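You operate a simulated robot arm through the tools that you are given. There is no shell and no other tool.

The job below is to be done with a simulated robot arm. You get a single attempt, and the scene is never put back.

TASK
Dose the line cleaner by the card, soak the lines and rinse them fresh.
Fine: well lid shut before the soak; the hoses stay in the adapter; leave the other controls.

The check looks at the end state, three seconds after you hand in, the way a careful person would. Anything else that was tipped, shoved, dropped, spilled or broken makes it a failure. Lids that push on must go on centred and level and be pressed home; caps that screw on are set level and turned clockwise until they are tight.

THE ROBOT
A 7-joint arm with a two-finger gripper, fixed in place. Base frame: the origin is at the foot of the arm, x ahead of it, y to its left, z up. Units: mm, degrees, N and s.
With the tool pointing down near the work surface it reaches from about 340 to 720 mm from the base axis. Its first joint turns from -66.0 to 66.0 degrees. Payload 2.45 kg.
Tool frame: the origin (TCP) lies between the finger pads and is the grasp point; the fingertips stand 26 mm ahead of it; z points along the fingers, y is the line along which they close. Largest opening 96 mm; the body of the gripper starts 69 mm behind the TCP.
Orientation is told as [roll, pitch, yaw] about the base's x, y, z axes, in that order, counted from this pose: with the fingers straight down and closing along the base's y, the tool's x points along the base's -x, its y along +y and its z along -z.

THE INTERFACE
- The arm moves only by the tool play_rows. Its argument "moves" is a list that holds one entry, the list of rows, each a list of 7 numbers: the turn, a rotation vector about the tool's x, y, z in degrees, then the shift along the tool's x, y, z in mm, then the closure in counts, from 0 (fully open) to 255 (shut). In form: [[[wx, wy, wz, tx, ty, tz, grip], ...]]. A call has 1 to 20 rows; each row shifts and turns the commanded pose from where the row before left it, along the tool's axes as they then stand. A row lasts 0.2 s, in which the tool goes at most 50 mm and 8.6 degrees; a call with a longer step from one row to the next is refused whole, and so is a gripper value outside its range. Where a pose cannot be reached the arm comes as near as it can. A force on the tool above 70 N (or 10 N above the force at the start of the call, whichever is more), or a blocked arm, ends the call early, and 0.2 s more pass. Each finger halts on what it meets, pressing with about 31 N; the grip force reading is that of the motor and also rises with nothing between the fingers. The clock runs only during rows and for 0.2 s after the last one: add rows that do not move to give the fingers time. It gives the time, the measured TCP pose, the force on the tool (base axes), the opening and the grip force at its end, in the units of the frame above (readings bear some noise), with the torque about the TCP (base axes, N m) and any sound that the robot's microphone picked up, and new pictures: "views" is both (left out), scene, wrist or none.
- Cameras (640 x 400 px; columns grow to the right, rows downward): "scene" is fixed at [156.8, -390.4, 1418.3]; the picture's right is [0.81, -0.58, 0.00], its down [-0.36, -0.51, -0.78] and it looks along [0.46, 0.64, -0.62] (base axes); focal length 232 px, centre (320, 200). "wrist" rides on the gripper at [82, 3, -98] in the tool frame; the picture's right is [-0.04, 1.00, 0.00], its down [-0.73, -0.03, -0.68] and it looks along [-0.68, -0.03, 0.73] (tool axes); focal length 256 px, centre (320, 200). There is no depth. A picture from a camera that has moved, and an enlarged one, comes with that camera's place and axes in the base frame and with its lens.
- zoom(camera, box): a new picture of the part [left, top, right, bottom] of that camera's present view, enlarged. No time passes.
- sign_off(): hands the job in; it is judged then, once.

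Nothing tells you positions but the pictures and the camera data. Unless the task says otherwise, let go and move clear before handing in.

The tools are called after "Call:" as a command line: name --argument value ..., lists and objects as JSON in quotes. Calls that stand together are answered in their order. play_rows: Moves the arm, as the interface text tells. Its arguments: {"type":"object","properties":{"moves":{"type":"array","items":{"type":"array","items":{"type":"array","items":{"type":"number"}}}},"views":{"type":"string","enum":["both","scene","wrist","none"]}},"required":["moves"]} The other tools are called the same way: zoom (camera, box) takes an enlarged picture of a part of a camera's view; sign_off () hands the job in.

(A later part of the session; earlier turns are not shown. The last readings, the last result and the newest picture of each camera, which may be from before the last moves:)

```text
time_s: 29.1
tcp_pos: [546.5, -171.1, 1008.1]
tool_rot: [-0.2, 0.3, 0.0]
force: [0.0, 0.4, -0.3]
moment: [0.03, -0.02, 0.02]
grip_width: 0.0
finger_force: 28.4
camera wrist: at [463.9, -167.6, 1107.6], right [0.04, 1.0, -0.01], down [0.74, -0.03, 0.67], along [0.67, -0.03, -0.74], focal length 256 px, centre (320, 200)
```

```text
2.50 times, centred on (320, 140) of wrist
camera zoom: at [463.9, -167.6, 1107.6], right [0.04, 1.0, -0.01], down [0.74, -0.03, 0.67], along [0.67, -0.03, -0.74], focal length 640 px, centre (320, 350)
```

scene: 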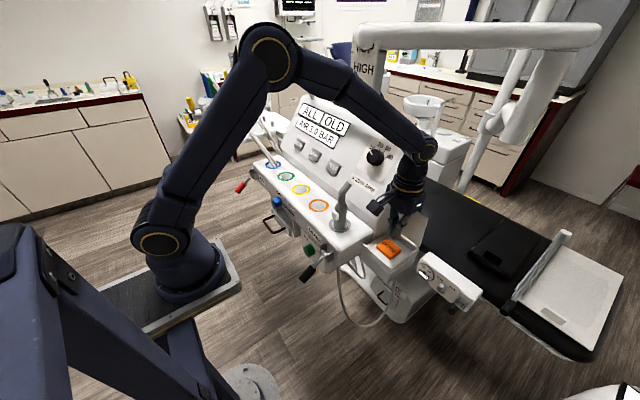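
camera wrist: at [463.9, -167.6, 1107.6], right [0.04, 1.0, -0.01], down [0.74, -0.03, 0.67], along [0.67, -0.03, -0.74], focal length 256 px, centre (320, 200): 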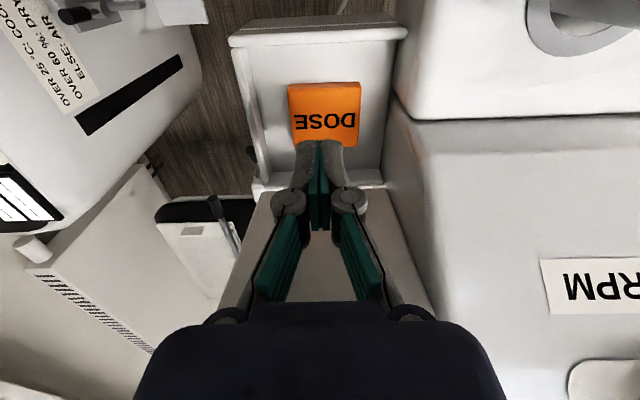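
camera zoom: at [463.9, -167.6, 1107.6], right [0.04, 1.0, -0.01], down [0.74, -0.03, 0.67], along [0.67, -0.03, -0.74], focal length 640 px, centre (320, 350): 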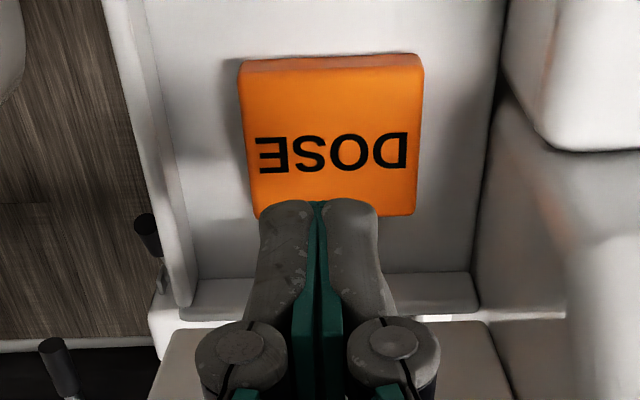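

The torque reading puts that contact about 45 mm behind the TCP, so the gripper housing touched the open lid's edge and the button was most likely never reached. I'll lean the wrist back toward the base so that it clears the lid before pressing.

Call:
play_rows --moves '[[[0, 0, 0, 16, 1, -15, 255], [0, -7, 0, 0, 0, 0, 255], [0, -7, 0, 0, 0, 0, 255], [0, -8, 0, 0, 0, 0, 255], [0, 0, 0, 0, 0, 0, 255]]]'

Call:
zoom --camera "scene" --box '[355, 190, 435, 270]'

Call:
zoom --camera "wrist" --box '[220, 30, 420, 200]'

```text
time_s: 30.4
tcp_pos: [530.1, -169.3, 1022.4]
tool_rot: [-0.4, -21.8, 0.1]
force: [0.3, 0.0, -0.8]
moment: [0.03, 0.01, -0.01]
grip_width: 0.0
finger_force: 28.3
camera wrist: at [417.6, -167.0, 1084.5], right [0.04, 1.0, 0.01], down [0.43, -0.02, 0.9], along [0.9, -0.03, -0.43], focal length 256 px, centre (320, 200)
```

scene: 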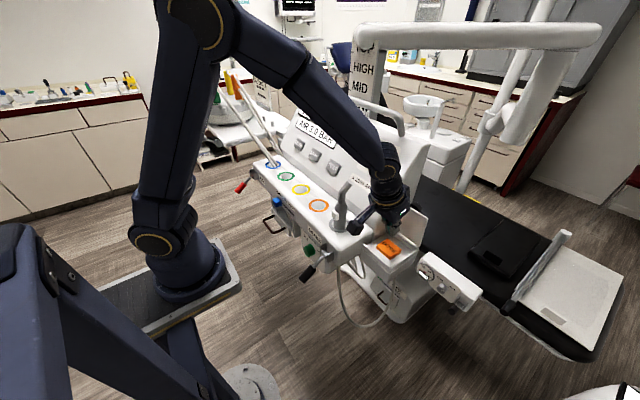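
wrist: 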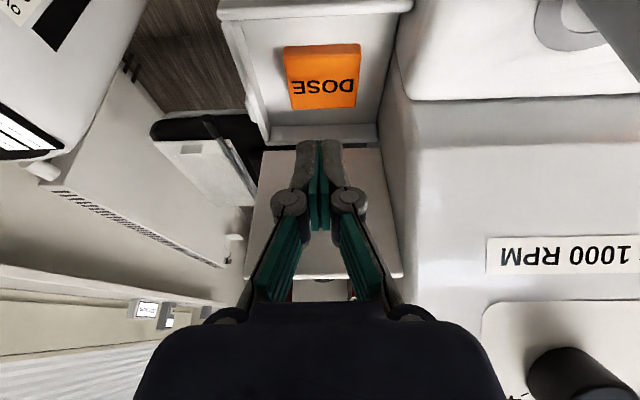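

```text
5.00 times, centred on (395, 230) of scene
camera zoom: at [156.7, -390.4, 1418.3], right [0.81, -0.58, 0.0], down [-0.36, -0.51, -0.78], along [0.46, 0.64, -0.62], focal length 1162 px, centre (-55, 50)
```

zoom: 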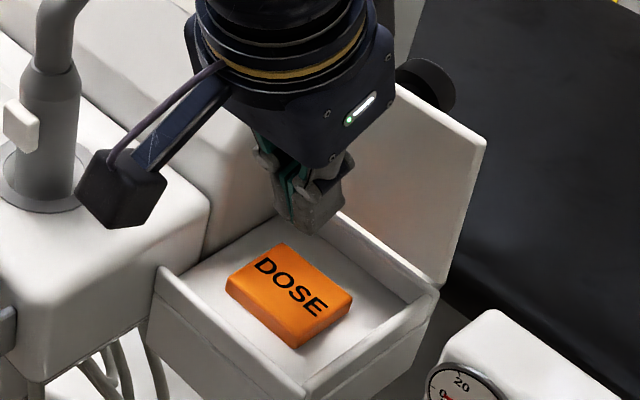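

```text
2.35 times, centred on (320, 115) of wrist
camera zoom: at [417.6, -167.0, 1084.5], right [0.04, 1.0, 0.01], down [0.43, -0.02, 0.9], along [0.9, -0.03, -0.43], focal length 602 px, centre (320, 400)
```

zoom: 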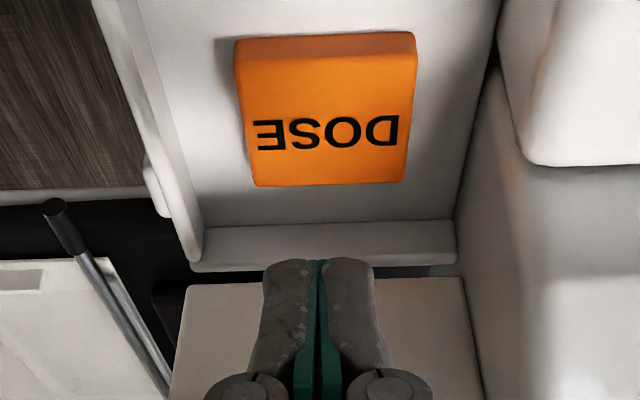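

The housing now clears the lid. I'll lower the fingertips straight down to a few mm over the button.

Call:
play_rows --moves '[[[0, 0, 0, 7.4, 0, 18.6, 255], [0, 0, 0, 3.7, 0, 9.3, 255], [0, 0, 0, 2.2, 0, 5.6, 255], [0, 0, 0, 0, 0, 0, 255]]]'

Call:
zoom --camera "scene" --box '[365, 220, 425, 270]'

Call:
zoom --camera "wrist" --box '[220, 30, 420, 200]'

```text
time_s: 31.4
tcp_pos: [529.7, -172.6, 987.0]
tool_rot: [-0.4, -21.7, 0.1]
force: [-0.1, 0.4, 0.7]
moment: [-0.02, 0.0, 0.01]
grip_width: 0.0
finger_force: 28.0
camera wrist: at [416.8, -168.2, 1048.6], right [0.04, 1.0, 0.01], down [0.43, -0.02, 0.9], along [0.9, -0.03, -0.43], focal length 256 px, centre (320, 200)
```

scene: 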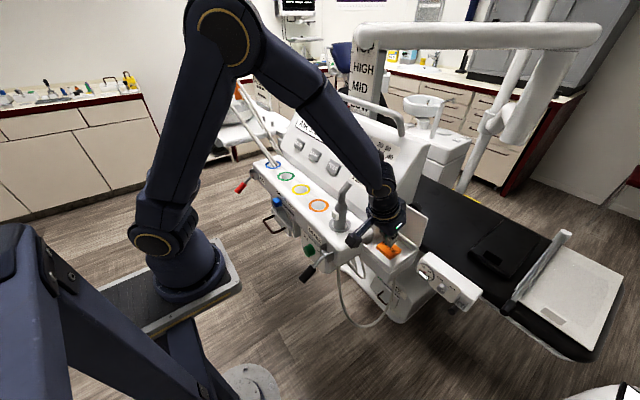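
wrist: 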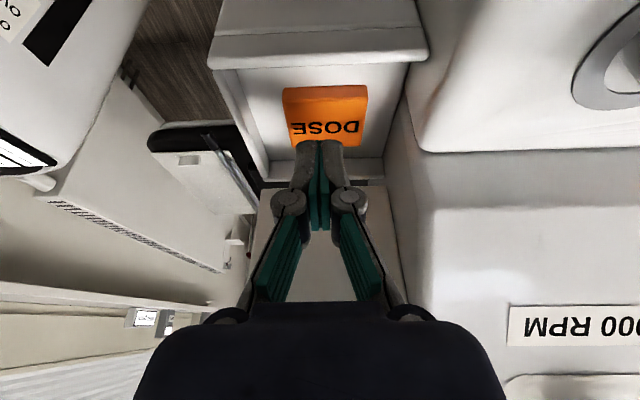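

```text
8.00 times, centred on (395, 245) of scene
camera zoom: at [156.8, -390.4, 1418.3], right [0.81, -0.58, 0.0], down [-0.36, -0.51, -0.78], along [0.46, 0.64, -0.62], focal length 1859 px, centre (-280, -160)
```

zoom: 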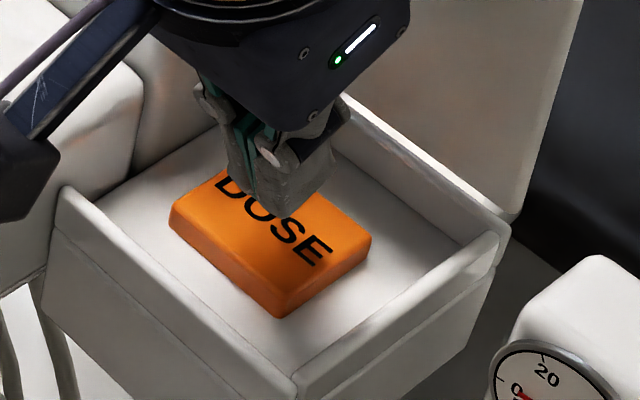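

```text
2.35 times, centred on (320, 115) of wrist
camera zoom: at [416.8, -168.2, 1048.6], right [0.04, 1.0, 0.01], down [0.43, -0.02, 0.9], along [0.9, -0.03, -0.43], focal length 602 px, centre (320, 400)
```

zoom: 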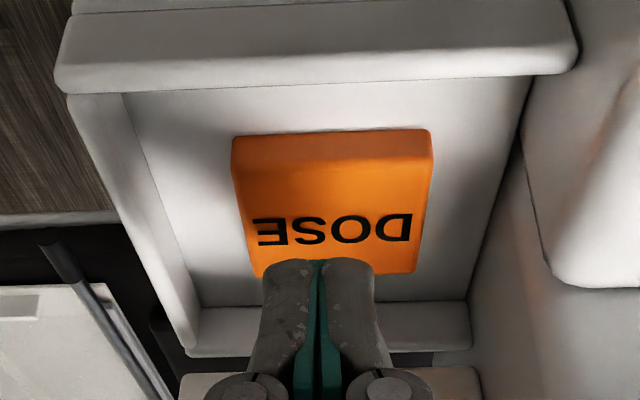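

The lower finger corner is at about (528, −172, 958), over the button. I'll creep down in small steps, watching force and sound.

Call:
play_rows --moves '[[[0, 0, 0, 1.5, 0.5, 3.7, 255], [0, 0, 0, 1.1, 0.5, 2.8, 255], [0, 0, 0, 0, 0, 0, 255]]]' --views "none"

```text
time_s: 32.1
tcp_pos: [530.2, -170.2, 978.7]
tool_rot: [-0.4, -21.7, 0.1]
force: [-0.9, 0.3, 0.3]
moment: [-0.02, 0.03, -0.04]
grip_width: 0.0
finger_force: 28.4
```

Call:
play_rows --moves '[[[0, 0, 0, 0.75, 0, 1.85, 255], [0, 0, 0, 0.75, 0, 1.85, 255], [0, 0, 0, 0, 0, 0, 255]]]' --views "none"

```text
time_s: 33.0
tcp_pos: [529.5, -168.9, 975.6]
tool_rot: [-0.5, -21.6, 0.1]
force: [0.5, -0.4, -0.2]
moment: [-0.04, -0.02, 0.0]
grip_width: 0.1
finger_force: 28.8
```

No contact yet with the finger corner near z 947. Continuing down gently.

Call:
play_rows --moves '[[[0, 0, 0, 0.75, 0, 1.85, 255], [0, 0, 0, 0.75, 0, 1.85, 255], [0, 0, 0, 0, 0, 0, 255]]]' --views "wrist"

Call:
zoom --camera "scene" --box '[365, 220, 425, 270]'

```text
time_s: 33.8
tcp_pos: [529.6, -171.6, 971.8]
tool_rot: [-0.4, -21.6, 0.1]
force: [-0.2, 0.3, 0.2]
moment: [-0.02, 0.02, -0.02]
grip_width: 0.0
finger_force: 28.4
camera wrist: at [417.4, -166.9, 1033.4], right [0.04, 1.0, 0.01], down [0.43, -0.02, 0.9], along [0.9, -0.03, -0.43], focal length 256 px, centre (320, 200)
```

wrist: 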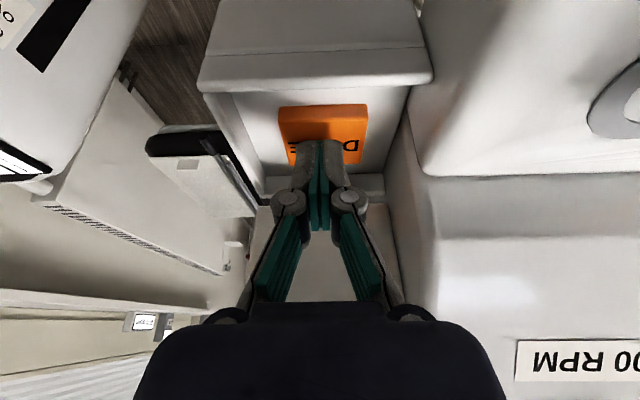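

```text
8.00 times, centred on (395, 245) of scene
camera zoom: at [156.8, -390.4, 1418.3], right [0.81, -0.58, 0.0], down [-0.36, -0.51, -0.78], along [0.46, 0.64, -0.62], focal length 1859 px, centre (-280, -160)
```

zoom: 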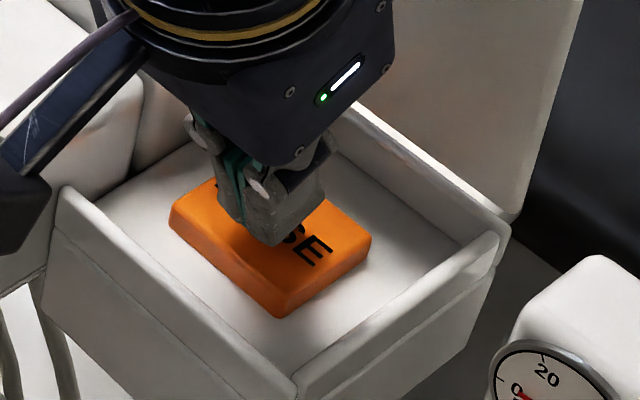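

Very close now, still no contact force. I'll keep stepping down.

Call:
play_rows --moves '[[[0, 0, 0, 0.75, 0, 1.85, 255], [0, 0, 0, 0.75, 0, 1.85, 255], [0, 0, 0, 0, 0, 0, 255]]]' --views "none"

```text
time_s: 34.5
tcp_pos: [530.9, -170.7, 968.6]
tool_rot: [-0.4, -21.7, 0.1]
force: [0.2, 0.0, 0.1]
moment: [-0.01, -0.01, -0.02]
grip_width: 0.0
finger_force: 29.0
```

Call:
play_rows --moves '[[[0, 0, 0, 0.75, 0, 1.85, 255], [0, 0, 0, 0, 0, 0, 255]]]' --views "none"

```text
time_s: 35.1
tcp_pos: [529.8, -170.3, 965.0]
tool_rot: [-0.3, -21.7, 0.1]
force: [0.4, -0.1, -0.6]
moment: [0.02, 0.0, -0.03]
grip_width: 0.0
finger_force: 28.4
```

Call:
play_rows --moves '[[[0, 0, 0, 0.75, 0, 1.85, 255], [0, 0, 0, 0, 0, 0, 255]]]' --views "wrist"

Call:
zoom --camera "scene" --box '[365, 220, 425, 270]'

```text
time_s: 35.8
tcp_pos: [530.3, -171.8, 964.2]
tool_rot: [-0.4, -21.7, 0.0]
force: [0.3, -0.9, -1.0]
moment: [-0.02, -0.05, 0.01]
grip_width: 0.1
finger_force: 28.3
camera wrist: at [417.6, -167.1, 1025.3], right [0.04, 1.0, 0.01], down [0.43, -0.02, 0.9], along [0.9, -0.03, -0.43], focal length 256 px, centre (320, 200)
```

wrist: 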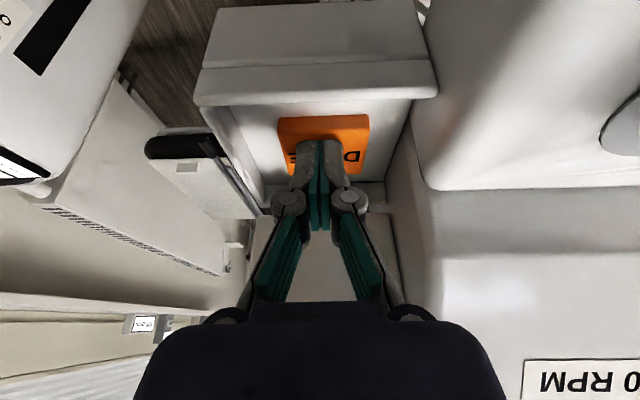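

```text
8.00 times, centred on (395, 245) of scene
camera zoom: at [156.8, -390.4, 1418.3], right [0.81, -0.58, 0.0], down [-0.36, -0.51, -0.78], along [0.46, 0.64, -0.62], focal length 1859 px, centre (-280, -160)
```

zoom: 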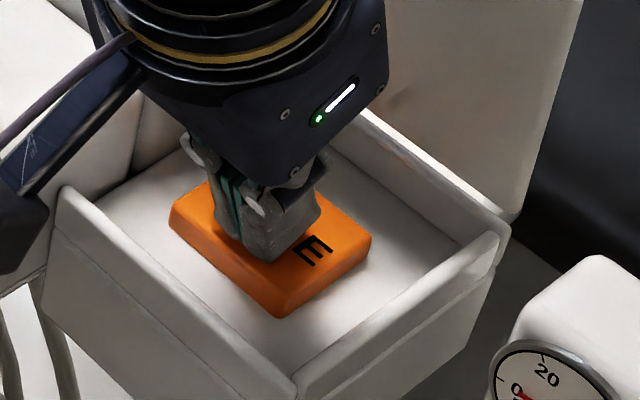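

The finger corner is at about z 935, still free, which confirms the earlier bump wasn't the button. I'll continue stepping.

Call:
play_rows --moves '[[[0, 0, 0, 0.75, 0, 1.85, 255], [0, 0, 0, 0, 0, 0, 255]]]' --views "none"

```text
time_s: 36.4
tcp_pos: [530.0, -171.3, 961.0]
tool_rot: [-0.3, -21.7, 0.1]
force: [-0.4, 0.1, 0.7]
moment: [0.06, -0.01, 0.01]
grip_width: 6.0
finger_force: 28.7
```

Call:
play_rows --moves '[[[0, 0, 0, 0.4, 0, 1, 255], [0, 0, 0, 0, 0, 0, 255]]]' --views "wrist"

Call:
zoom --camera "scene" --box '[365, 220, 425, 270]'

Call:
zoom --camera "wrist" --box '[250, 90, 390, 220]'

```text
time_s: 37.0
tcp_pos: [529.5, -170.4, 960.3]
tool_rot: [-0.4, -21.7, 0.0]
force: [-0.1, -0.4, 1.9]
moment: [-0.02, -0.02, -0.01]
grip_width: 6.0
finger_force: 28.3
camera wrist: at [417.8, -167.2, 1022.0], right [0.04, 1.0, 0.01], down [0.43, -0.02, 0.9], along [0.9, -0.03, -0.43], focal length 256 px, centre (320, 200)
```

wrist: 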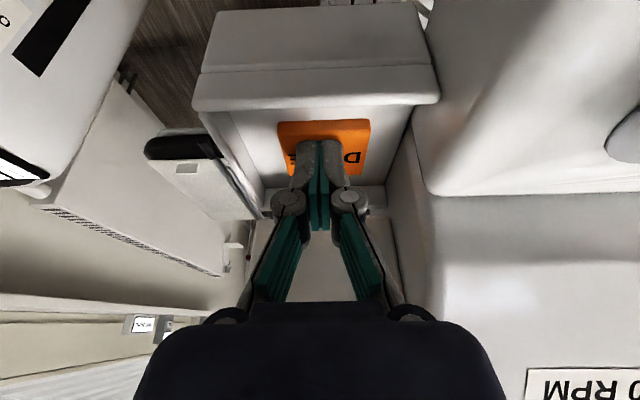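

```text
8.00 times, centred on (395, 245) of scene
camera zoom: at [156.7, -390.4, 1418.3], right [0.81, -0.58, 0.0], down [-0.36, -0.51, -0.78], along [0.46, 0.64, -0.62], focal length 1859 px, centre (-280, -160)
```

zoom: 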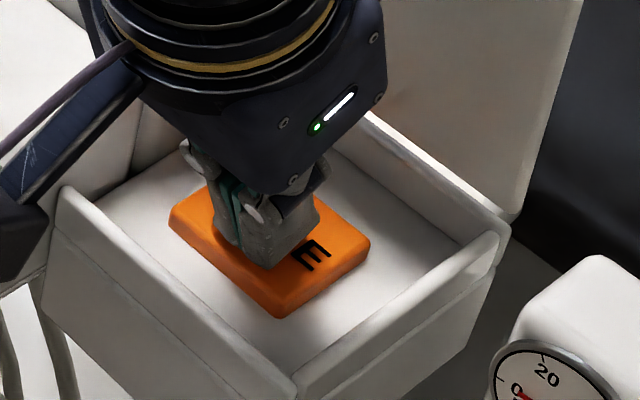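

```text
3.08 times, centred on (320, 155) of wrist
camera zoom: at [417.8, -167.2, 1022.0], right [0.04, 1.0, 0.01], down [0.43, -0.02, 0.9], along [0.9, -0.03, -0.43], focal length 788 px, centre (320, 338)
```

zoom: 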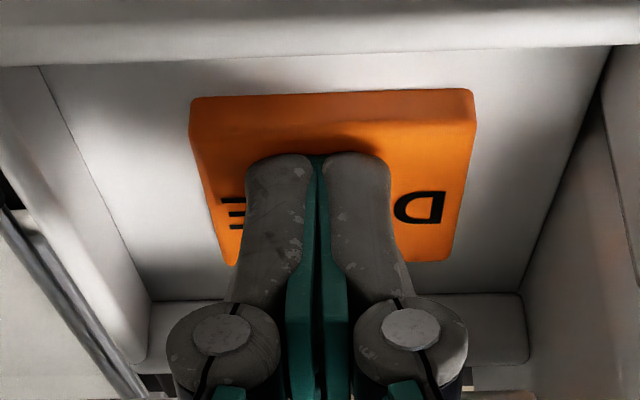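

Light contact is starting (about 2 N) and the button is beginning to move. I'll press on in 1 mm steps.

Call:
play_rows --moves '[[[0, 0, 0, 0.4, 0, 1, 255], [0, 0, 0, 0, 0, 0, 255]]]' --views "none"

Call:
zoom --camera "scene" --box '[365, 220, 425, 270]'

```text
time_s: 37.5
tcp_pos: [530.7, -170.2, 958.5]
tool_rot: [-0.4, -21.6, 0.1]
force: [0.1, -0.7, 1.5]
moment: [-0.01, -0.02, 0.02]
grip_width: 6.2
finger_force: 28.8
heard: click
```

```text
8.00 times, centred on (395, 245) of scene
camera zoom: at [156.8, -390.4, 1418.3], right [0.81, -0.58, 0.0], down [-0.36, -0.51, -0.78], along [0.46, 0.64, -0.62], focal length 1859 px, centre (-280, -160)
```

zoom: 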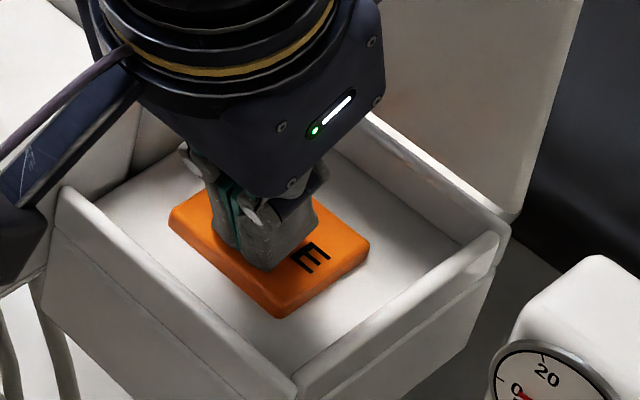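

One clean click was heard: the single dose is in. I'll lift straight off and then return the tool to vertical, high above.

Call:
play_rows --moves '[[[0, 0, 0, -7.4, 0, -18.6, 255], [0, 0, 0, -14.8, 0, -37.2, 255], [0, 0, 0, -14.8, 0, -37.2, 255], [0, 0, 0, -14.8, 0, -37.2, 255], [0, 0, 0, -14.8, 0, -37.2, 255], [0, 7, 0, 0, 0, 0, 80], [0, 7, 0, 0, 0, 0, 80], [0, 7.7, 0, 0, 0, 0, 80], [0, 0, 0, 0, 0, 0, 80]]]'

Call:
zoom --camera "scene" --box '[340, 190, 440, 280]'

Call:
zoom --camera "scene" --box '[285, 90, 365, 150]'

```text
time_s: 39.5
tcp_pos: [529.6, -170.1, 1140.3]
tool_rot: [-0.4, 0.1, 0.0]
force: [0.5, 0.1, 0.6]
moment: [-0.01, 0.01, 0.01]
grip_width: 66.0
finger_force: 0.0
camera wrist: at [448.0, -165.9, 1238.6], right [0.04, 1.0, -0.01], down [0.73, -0.03, 0.68], along [0.68, -0.03, -0.73], focal length 256 px, centre (320, 200)
```

scene: 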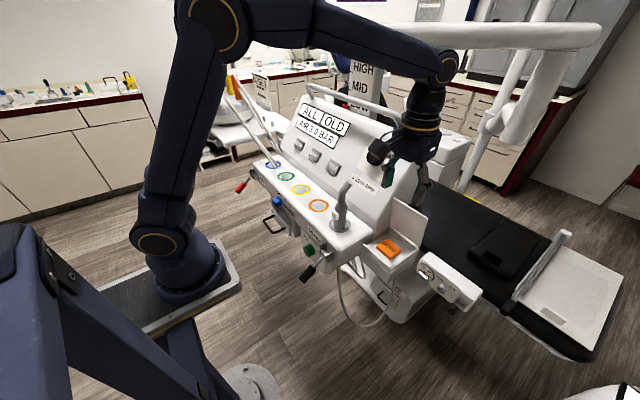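
wrist: 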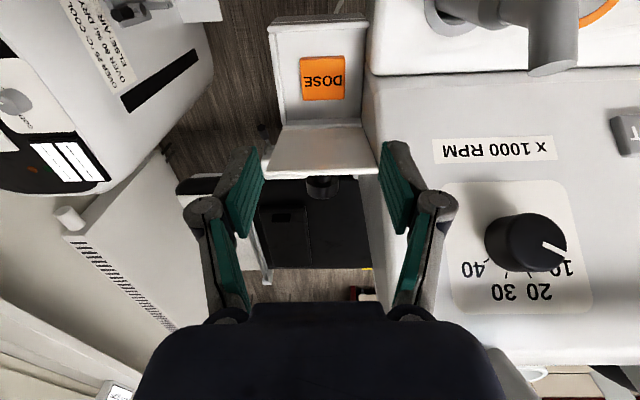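

```text
4.44 times, centred on (390, 235) of scene
camera zoom: at [156.8, -390.4, 1418.3], right [0.81, -0.58, 0.0], down [-0.36, -0.51, -0.78], along [0.46, 0.64, -0.62], focal length 1033 px, centre (9, 44)
```

zoom: 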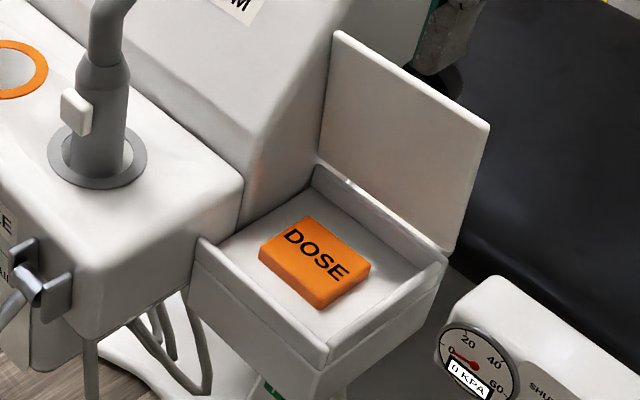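

```text
6.67 times, centred on (325, 120) of scene
camera zoom: at [156.8, -390.4, 1418.3], right [0.81, -0.58, 0.0], down [-0.36, -0.51, -0.78], along [0.46, 0.64, -0.62], focal length 1549 px, centre (287, 733)
```

zoom: 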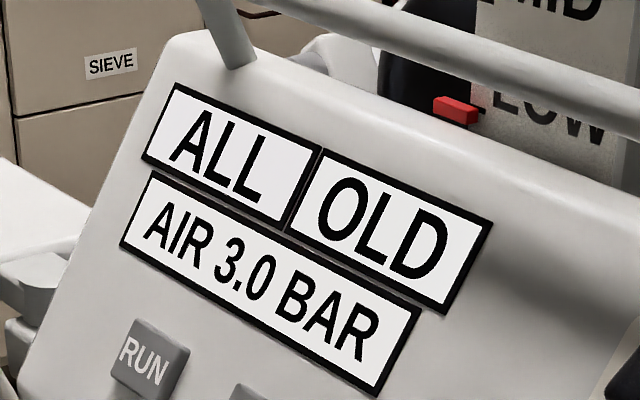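

The button has sprung back and the lid is still open. I'll return above the knob at the same pose as when I released it and compare.

Call:
play_rows --moves '[[[0, 0, 0, 0, 0, -14, 80], [0, 0, 0, -45, 0, 0, 80], [0, 0, 0, -44, -1, 0, 80], [0, 0, 0, 0, 0, 0, 80], [0, 0, 0, 0, 0, 0, 80]]]' --views "wrist"

Call:
zoom --camera "wrist" --box '[220, 0, 420, 150]'

```text
time_s: 40.8
tcp_pos: [620.3, -170.4, 1151.9]
tool_rot: [-0.3, 0.0, 0.0]
force: [0.1, -0.4, 0.0]
moment: [-0.01, -0.02, -0.02]
grip_width: 65.8
finger_force: 0.0
camera wrist: at [538.3, -166.6, 1250.7], right [0.04, 1.0, -0.01], down [0.73, -0.03, 0.68], along [0.68, -0.03, -0.73], focal length 256 px, centre (320, 200)
```

wrist: 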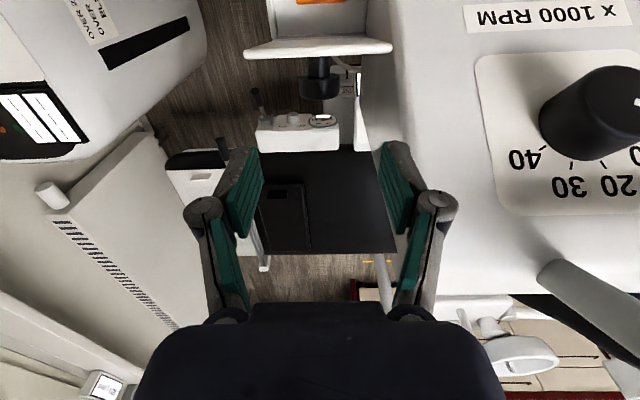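

```text
2.67 times, centred on (320, 75) of wrist
camera zoom: at [538.3, -166.6, 1250.7], right [0.04, 1.0, -0.01], down [0.73, -0.03, 0.68], along [0.68, -0.03, -0.73], focal length 683 px, centre (320, 533)
```

zoom: 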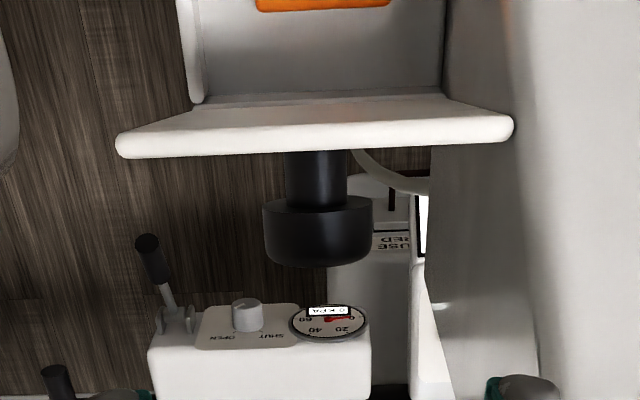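

The knob is where I left it. I'll descend around it and re-grip.

Call:
play_rows --moves '[[[0, 0, 0, -1, 0, 40, 80], [0, 0, 0, 0, 0, 40, 80], [0, 0, 0, 0, 0, 20, 80], [0, 0, 0, 0, 0, 0, 80], [0, 0, 0, 0, 0, 0, 200], [0, 0, 0, 0, 0, 0, 200], [0, 0, 0, 0, 0, 0, 200], [0, 0, 0, 0, 0, 0, 200], [0, 0, 0, 0, 0, 0, 200]]]'

Call:
zoom --camera "scene" --box '[350, 180, 450, 270]'

```text
time_s: 42.8
tcp_pos: [621.4, -170.2, 1051.4]
tool_rot: [-0.3, 0.1, 0.0]
force: [-0.3, 4.2, -4.6]
moment: [0.1, -0.11, 0.0]
grip_width: 30.0
finger_force: 45.3
camera wrist: at [539.1, -166.2, 1150.4], right [0.04, 1.0, -0.01], down [0.73, -0.03, 0.68], along [0.68, -0.03, -0.73], focal length 256 px, centre (320, 200)
```

scene: 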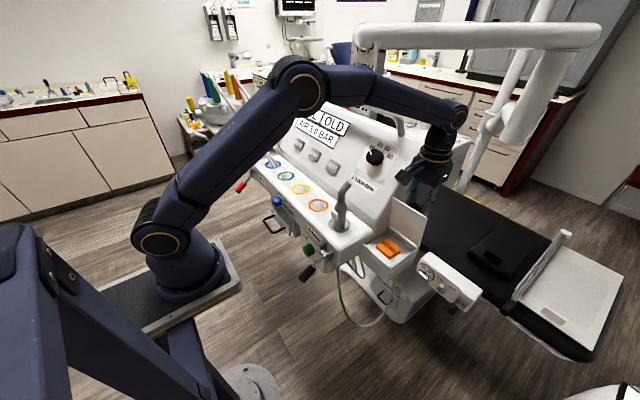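
wrist: 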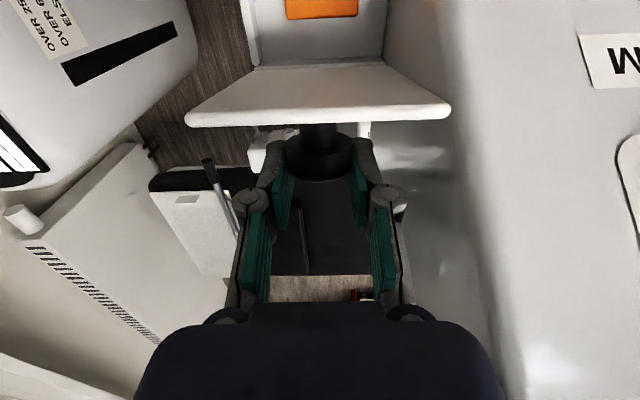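

```text
4.44 times, centred on (400, 225) of scene
camera zoom: at [156.9, -390.3, 1418.3], right [0.81, -0.58, 0.0], down [-0.36, -0.51, -0.78], along [0.46, 0.64, -0.62], focal length 1033 px, centre (-36, 89)
```

zoom: 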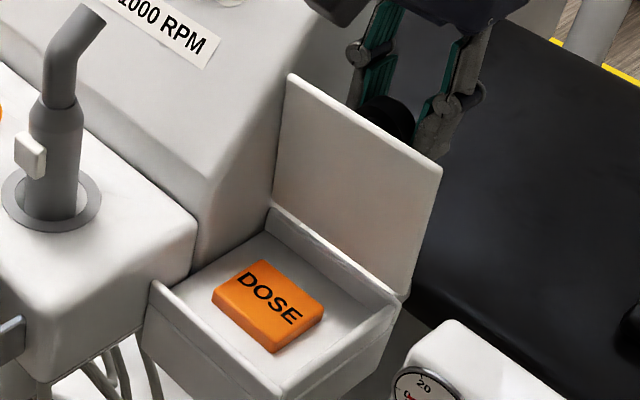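

Gripped. I'll retrace the hinge arc in reverse to bring the lid down.

Call:
play_rows --moves '[[[0, 0, 0, 8.5, 0, -3, 200], [0, 0, 0, 8.8, 0, -2, 200], [0, 0, 0, 8.9, 0, -1.1, 200], [0, 0, 0, 9, 0, -0.2, 200], [0, 0, 0, 9, 0, 0.8, 200], [0, 0, 0, 8.8, 0, 1.8, 200], [0, 0, 0, 8.6, 0, 2.6, 200], [0, 0, 0, 0, 0, 0, 200]]]' --views "wrist"

Call:
zoom --camera "scene" --box '[350, 180, 450, 270]'

```text
time_s: 44.5
tcp_pos: [557.1, -171.0, 1056.0]
tool_rot: [-0.3, 0.0, 0.0]
force: [2.2, 12.6, 4.5]
moment: [0.31, -0.41, -0.01]
grip_width: 31.3
finger_force: 37.1
camera wrist: at [475.6, -167.3, 1154.5], right [0.04, 1.0, -0.01], down [0.73, -0.03, 0.68], along [0.68, -0.03, -0.73], focal length 256 px, centre (320, 200)
```

wrist: 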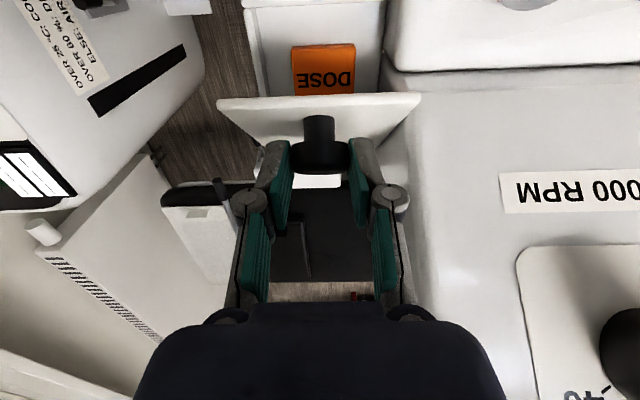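

```text
4.44 times, centred on (400, 225) of scene
camera zoom: at [156.7, -390.0, 1418.4], right [0.81, -0.58, 0.0], down [-0.36, -0.51, -0.78], along [0.46, 0.64, -0.62], focal length 1033 px, centre (-36, 89)
```

zoom: 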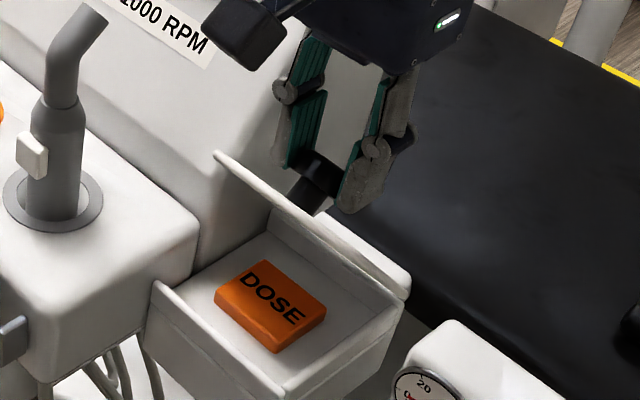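

The lid follows well, about half closed. I'll finish the arc down to shut.

Call:
play_rows --moves '[[[0, 0, 0, 8.5, 0, 3.9, 200], [0, 0, 0, 7.9, 0, 4.7, 200], [0, 0, 0, 7.5, 0, 5.6, 200], [0, 0, 0, 6.9, 0, 6.1, 200], [0, 0, 0, 6.2, 0, 6.6, 200], [0, 0, 0, 5.5, 0, 7.4, 200], [0, 0, 0, 4.8, 0, 7.8, 200], [0, 0, 0, 1.9, 0, 4.1, 200], [0, 0, 0, 1.9, 0, 4.1, 200], [0, 0, 0, 1.5, 0, 4.3, 200], [0, 0, 0, 0, 0, 0, 200]]]' --views "wrist"

Call:
zoom --camera "scene" --box '[350, 200, 430, 280]'

```text
time_s: 47.0
tcp_pos: [507.6, -171.0, 1000.6]
tool_rot: [-0.3, -0.2, 0.1]
force: [15.0, 7.2, 9.5]
moment: [0.22, -1.59, -0.01]
grip_width: 31.2
finger_force: 45.2
camera wrist: at [425.0, -167.0, 1098.5], right [0.04, 1.0, -0.01], down [0.73, -0.02, 0.68], along [0.68, -0.03, -0.73], focal length 256 px, centre (320, 200)
```

wrist: 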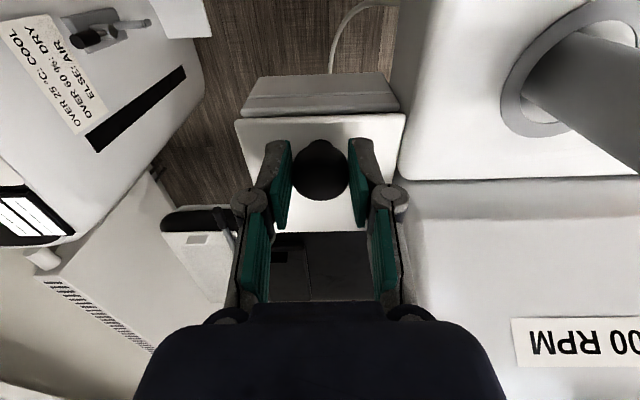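

```text
5.00 times, centred on (390, 240) of scene
camera zoom: at [157.0, -390.1, 1418.3], right [0.81, -0.58, 0.0], down [-0.36, -0.51, -0.78], along [0.46, 0.64, -0.62], focal length 1162 px, centre (-30, 0)
```

zoom: 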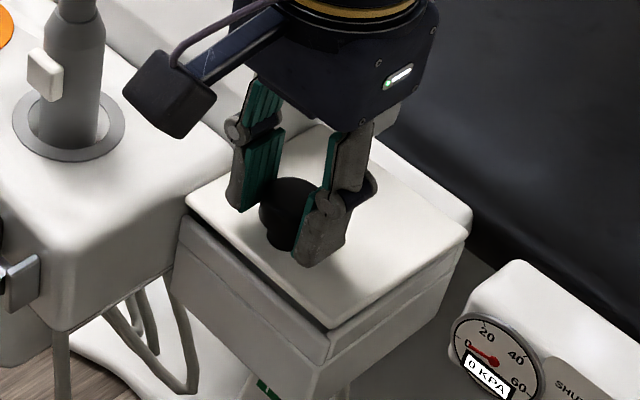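

A few degrees remain. I'll finish the closing motion, release, and rise.

Call:
play_rows --moves '[[[0, 0, 0, 1.5, 0, 3, 200], [0, 0, 0, 1, 0, 3, 200], [0, 0, 0, 0, 0, 0, 200], [0, 0, 0, 0, 0, 0, 120], [0, 0, 0, 0, 0, 0, 90], [0, 0, 0, 0, 0, 0, 90], [0, 0, 0, 0, 0, -25, 90], [0, 0, 0, 0, 0, -25, 90], [0, 0, 0, 0, 0, -25, 90], [0, 0, 0, 0, 0, 0, 255], [0, 0, 0, 0, 0, 0, 255]]]' --views "wrist"

Call:
zoom --camera "scene" --box '[350, 200, 430, 280]'

```text
time_s: 49.4
tcp_pos: [502.6, -170.2, 1070.4]
tool_rot: [-0.4, -0.1, 0.0]
force: [-0.2, -0.1, 0.0]
moment: [-0.01, -0.01, -0.03]
grip_width: 6.1
finger_force: 1.9
camera wrist: at [420.1, -166.7, 1168.5], right [0.04, 1.0, -0.01], down [0.73, -0.03, 0.68], along [0.68, -0.03, -0.73], focal length 256 px, centre (320, 200)
```

wrist: 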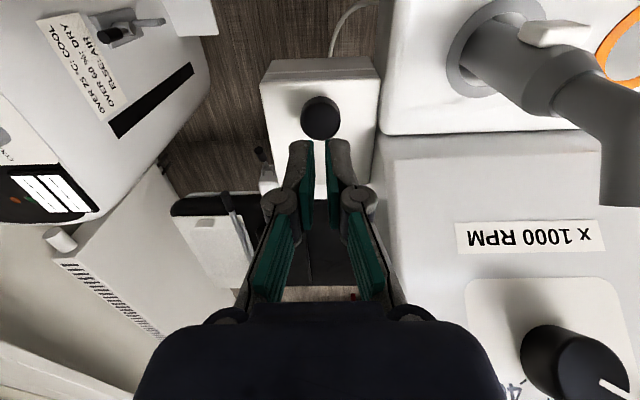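

```text
5.00 times, centred on (390, 240) of scene
camera zoom: at [156.8, -390.4, 1418.3], right [0.81, -0.58, 0.0], down [-0.36, -0.51, -0.78], along [0.46, 0.64, -0.62], focal length 1162 px, centre (-30, 0)
```

zoom: 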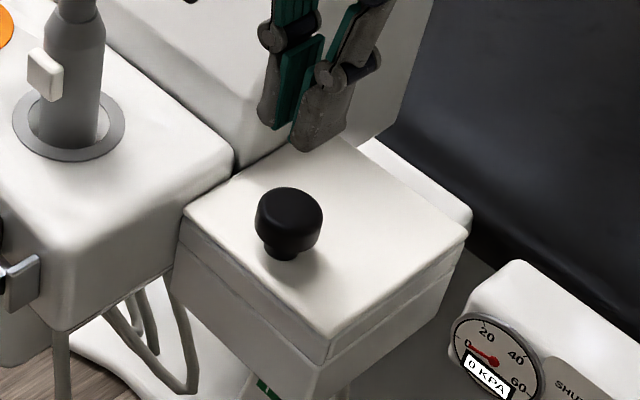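

The lid looks shut. I'll press gently on the knob's top with closed fingertips to make sure it is home.

Call:
play_rows --moves '[[[0, 0, 0, 0, 0, 30, 255], [0, 0, 0, 0, 0, 18, 255], [0, 0, 0, 0, 0, 3, 255], [0, 0, 0, 0, 0, 3, 255], [0, 0, 0, 0, 0, 0, 255]]]' --views "none"

```text
time_s: 50.5
tcp_pos: [504.2, -172.5, 1016.1]
tool_rot: [-0.3, 0.1, 0.0]
force: [-0.1, 0.3, -0.3]
moment: [-0.01, 0.02, -0.04]
grip_width: 0.1
finger_force: 28.7
```

Call:
play_rows --moves '[[[0, 0, 0, 0, 0, 2, 255], [0, 0, 0, 0, 0, 2, 255], [0, 0, 0, 0, 0, 0, 255]]]' --views "none"

```text
time_s: 51.4
tcp_pos: [502.7, -171.6, 1011.3]
tool_rot: [-0.4, 0.0, 0.0]
force: [-0.9, -0.7, 0.6]
moment: [0.02, 0.0, 0.01]
grip_width: 0.0
finger_force: 29.2
```

Call:
play_rows --moves '[[[0, 0, 0, 0, 0, 2, 255], [0, 0, 0, 0, 0, 2, 255], [0, 0, 0, 0, 0, 2, 255], [0, 0, 0, 0, 0, 0, 255]]]' --views "none"

Call:
zoom --camera "scene" --box '[350, 200, 430, 280]'

```text
time_s: 52.4
tcp_pos: [503.7, -172.8, 1006.3]
tool_rot: [-0.4, -0.2, -0.1]
force: [-5.5, 1.9, 15.7]
moment: [0.04, 0.02, -0.02]
grip_width: 6.1
finger_force: 28.8
```

```text
5.00 times, centred on (390, 240) of scene
camera zoom: at [156.4, -390.3, 1418.4], right [0.81, -0.58, 0.0], down [-0.36, -0.51, -0.78], along [0.46, 0.64, -0.62], focal length 1162 px, centre (-30, 0)
```

zoom: 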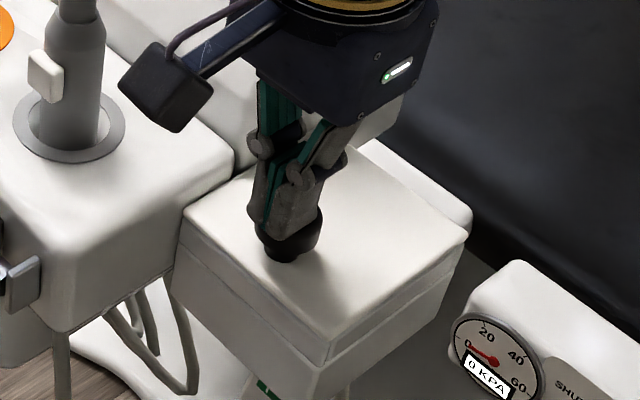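

The lid stayed put under 16 N, so it is home. Next is the SOAK button at about (556, 200, 1052) on a panel sloped roughly 57°. I'll lift high, travel to its front, and tilt the tool toward the panel.

Call:
play_rows --moves '[[[0, 0, 0, 0, 0, -40, 255], [0, 0, 0, 0, 0, -45, 255], [0, 0, 0, 0, 0, -45, 255], [0, 0, 0, 0, 0, -45, 255], [0, 0, 0, 0, 0, -25, 255], [0, 0, 0, 8, 41, 0, 255], [0, 0, 0, 8, 41, 0, 255], [0, 0, 0, 8, 41, 0, 255], [0, 0, 0, 8, 41, 0, 255], [0, 0, 0, 8, 41, 0, 255], [0, 0, 0, 8, 41, 0, 255], [0, 0, 0, 8, 41, 0, 255], [0, 0, 0, 8, 41, 0, 255], [0, 0, 0, 10, 43, 0, 255], [0, 0, 0, 0, 0, 0, 255]]]' --views "none"

Call:
play_rows --moves '[[[0, -8, 0, 0, 0, 0, 255], [0, -8, 0, 0, 0, 0, 255], [0, -8, 0, 0, 0, 0, 255], [0, -8, 0, 0, 0, 0, 255], [0, -8, 0, 0, 0, 0, 255], [0, -8, 0, 0, 0, 0, 255], [0, 0, 0, 0, 0, 0, 255]]]'

```text
time_s: 55.5
tcp_pos: [431.5, 200.4, 1202.6]
tool_rot: [-0.2, 0.0, -0.2]
force: [1.5, 0.9, 0.3]
moment: [0.0, 0.01, 0.0]
grip_width: 0.0
finger_force: 28.7
```

```text
time_s: 57.1
tcp_pos: [430.0, 202.0, 1202.9]
tool_rot: [-0.5, -48.1, 0.4]
force: [0.1, -0.5, 0.1]
moment: [-0.02, -0.01, -0.02]
grip_width: 0.0
finger_force: 28.5
camera wrist: at [301.7, 204.4, 1208.2], right [0.03, 1.0, 0.02], down [-0.01, -0.02, 1.0], along [1.0, -0.03, 0.01], focal length 256 px, centre (320, 200)
```

scene: 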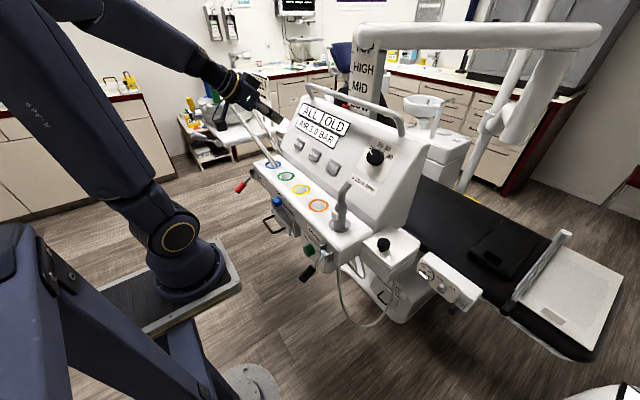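
wrist: 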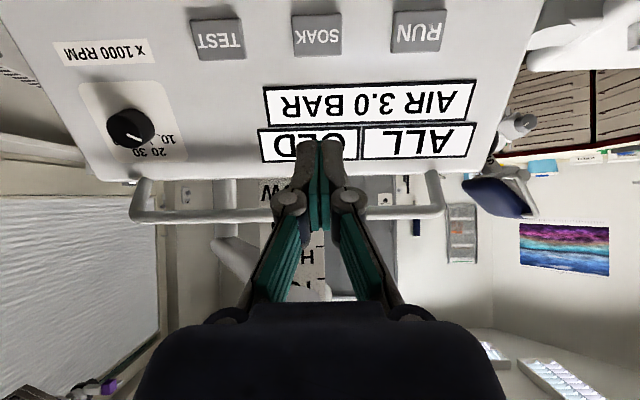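

From here SOAK resolves to about (556, 197, 1050) and RUN to (556, 296, 1050). I'll move to a standoff about 30 mm off SOAK along the tool axis.

Call:
play_rows --moves '[[[0, 0, 0, 7.2, -1.2, 35.4, 255], [0, 0, 0, 7.2, -1.2, 35.4, 255], [0, 0, 0, 7.2, -1.2, 35.4, 255], [0, 0, 0, 7.1, -1.2, 35.3, 255], [0, 0, 0, 0, 0, 0, 255]]]'

Call:
zoom --camera "scene" --box '[270, 100, 360, 190]'

```text
time_s: 58.4
tcp_pos: [514.6, 194.6, 1087.3]
tool_rot: [-0.5, -48.1, 0.3]
force: [-0.9, -0.6, -0.1]
moment: [0.03, 0.02, 0.01]
grip_width: 0.0
finger_force: 28.4
camera wrist: at [386.0, 198.2, 1093.2], right [0.03, 1.0, 0.02], down [-0.01, -0.02, 1.0], along [1.0, -0.03, 0.01], focal length 256 px, centre (320, 200)
```

scene: 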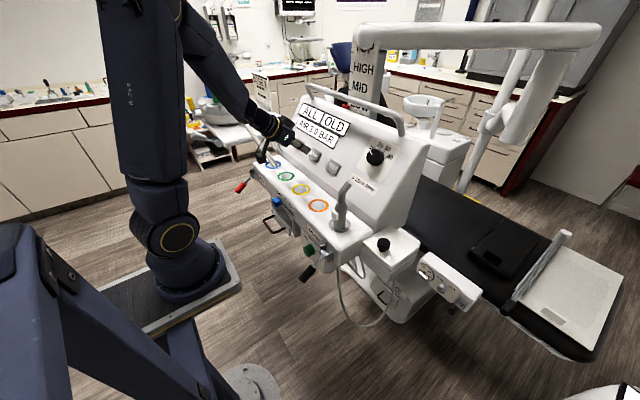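
wrist: 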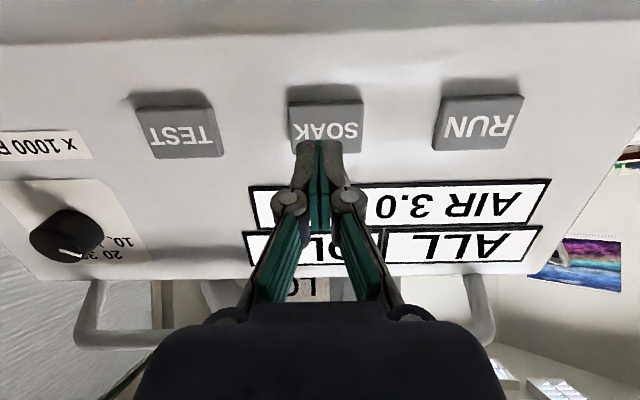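

```text
4.44 times, centred on (315, 145) of scene
camera zoom: at [156.8, -390.4, 1418.3], right [0.81, -0.58, 0.0], down [-0.36, -0.51, -0.78], along [0.46, 0.64, -0.62], focal length 1033 px, centre (342, 444)
```

zoom: 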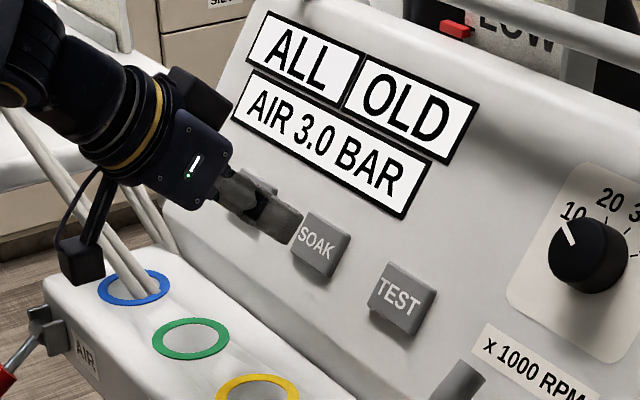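

Lined up with SOAK. I'll shift 3 mm in y and advance along the tool axis in small steps until it clicks.

Call:
play_rows --moves '[[[0, 0, 0, 0.5, 3, 8, 255], [0, 0, 0, 0.5, 0, 5, 255], [0, 0, 0, 0.5, 0, 4, 255], [0, 0, 0, 0, 0, 0, 255]]]'

Call:
zoom --camera "scene" --box '[280, 120, 350, 180]'

```text
time_s: 59.4
tcp_pos: [526.5, 198.8, 1074.5]
tool_rot: [-0.5, -48.0, 0.3]
force: [0.2, 0.0, -0.2]
moment: [-0.03, 0.0, -0.04]
grip_width: 0.2
finger_force: 28.7
camera wrist: at [398.2, 201.3, 1079.8], right [0.03, 1.0, 0.02], down [-0.01, -0.02, 1.0], along [1.0, -0.03, 0.01], focal length 256 px, centre (320, 200)
```

scene: 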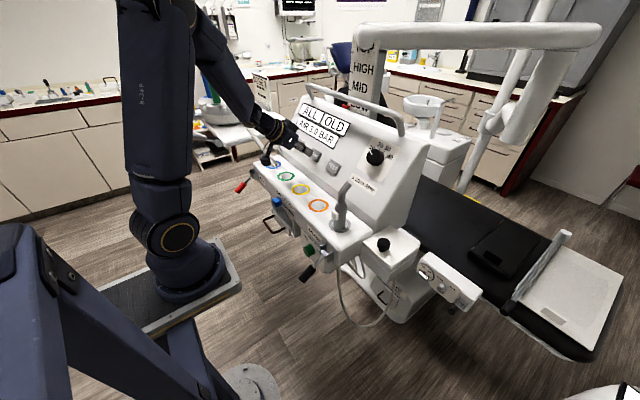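
wrist: 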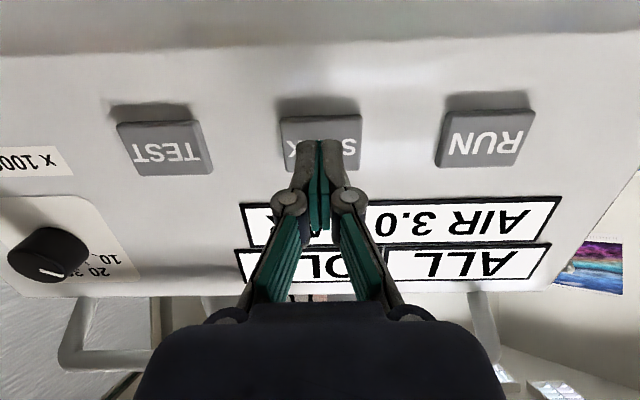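

```text
6.67 times, centred on (315, 150) of scene
camera zoom: at [156.8, -390.4, 1418.3], right [0.81, -0.58, 0.0], down [-0.36, -0.51, -0.78], along [0.46, 0.64, -0.62], focal length 1549 px, centre (353, 533)
```

zoom: 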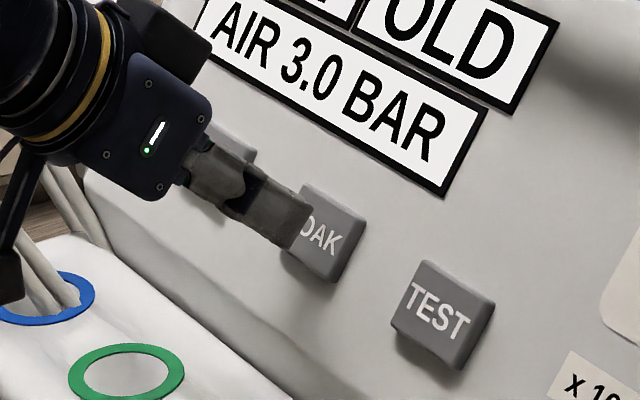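

Call:
play_rows --moves '[[[0, 0, 0, 0, 0, 3, 255], [0, 0, 0, 0, 0, 3, 255], [0, 0, 0, 0, 0, 0, 255]]]' --views "none"

```text
time_s: 60.1
tcp_pos: [530.1, 196.2, 1070.1]
tool_rot: [-0.5, -48.0, 0.4]
force: [1.1, -0.3, -0.5]
moment: [-0.01, -0.01, 0.01]
grip_width: 0.0
finger_force: 28.6
```

Call:
play_rows --moves '[[[0, 0, 0, 0, 0, 3, 255], [0, 0, 0, 0, 0, 2, 255], [0, 0, 0, 0, 0, 0, 255]]]' --views "none"

```text
time_s: 61.0
tcp_pos: [535.1, 197.9, 1067.8]
tool_rot: [-0.5, -48.0, 0.4]
force: [-0.2, 0.0, -0.6]
moment: [0.0, -0.04, 0.03]
grip_width: 0.1
finger_force: 27.9
```

Call:
play_rows --moves '[[[0, 0, 0, 0, 0, 2, 255], [0, 0, 0, 0, 0, 2, 255], [0, 0, 0, 0, 0, 0, 255]]]' --views "none"

Call:
zoom --camera "scene" --box '[280, 120, 350, 180]'

```text
time_s: 61.8
tcp_pos: [537.6, 198.6, 1064.3]
tool_rot: [-0.5, -48.0, 0.5]
force: [-0.2, 1.6, -0.4]
moment: [-0.03, 0.04, 0.03]
grip_width: 5.8
finger_force: 28.5
```

```text
6.67 times, centred on (315, 150) of scene
camera zoom: at [156.7, -390.4, 1418.3], right [0.81, -0.58, 0.0], down [-0.36, -0.51, -0.78], along [0.46, 0.64, -0.62], focal length 1549 px, centre (353, 533)
```

zoom: 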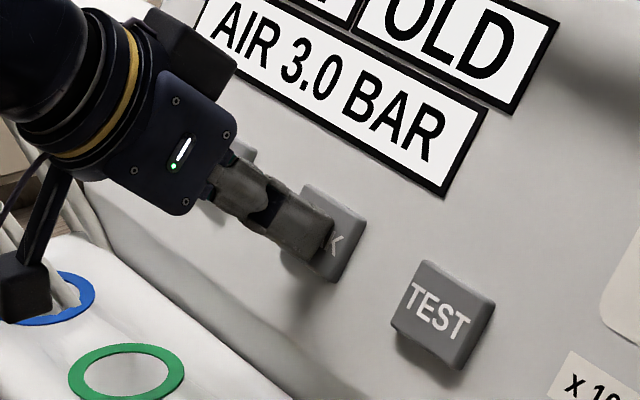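

Contact has begun. I'll press in 1 mm steps until it clicks.

Call:
play_rows --moves '[[[0, 0, 0, 0, 0, 1, 255], [0, 0, 0, 0, 0, 0, 255]]]' --views "none"

```text
time_s: 62.4
tcp_pos: [539.0, 196.5, 1063.5]
tool_rot: [-0.5, -48.0, 0.4]
force: [-1.3, 1.1, 0.8]
moment: [0.01, 0.01, 0.02]
grip_width: 6.1
finger_force: 28.3
```

Call:
play_rows --moves '[[[0, 0, 0, 0, 0, 1.2, 255], [0, 0, 0, 0, 0, 0, 255]]]' --views "none"

```text
time_s: 63.0
tcp_pos: [539.2, 198.9, 1062.7]
tool_rot: [-0.5, -48.1, 0.3]
force: [-1.0, 0.5, 0.3]
moment: [0.02, -0.05, 0.01]
grip_width: 6.0
finger_force: 28.5
heard: click
```

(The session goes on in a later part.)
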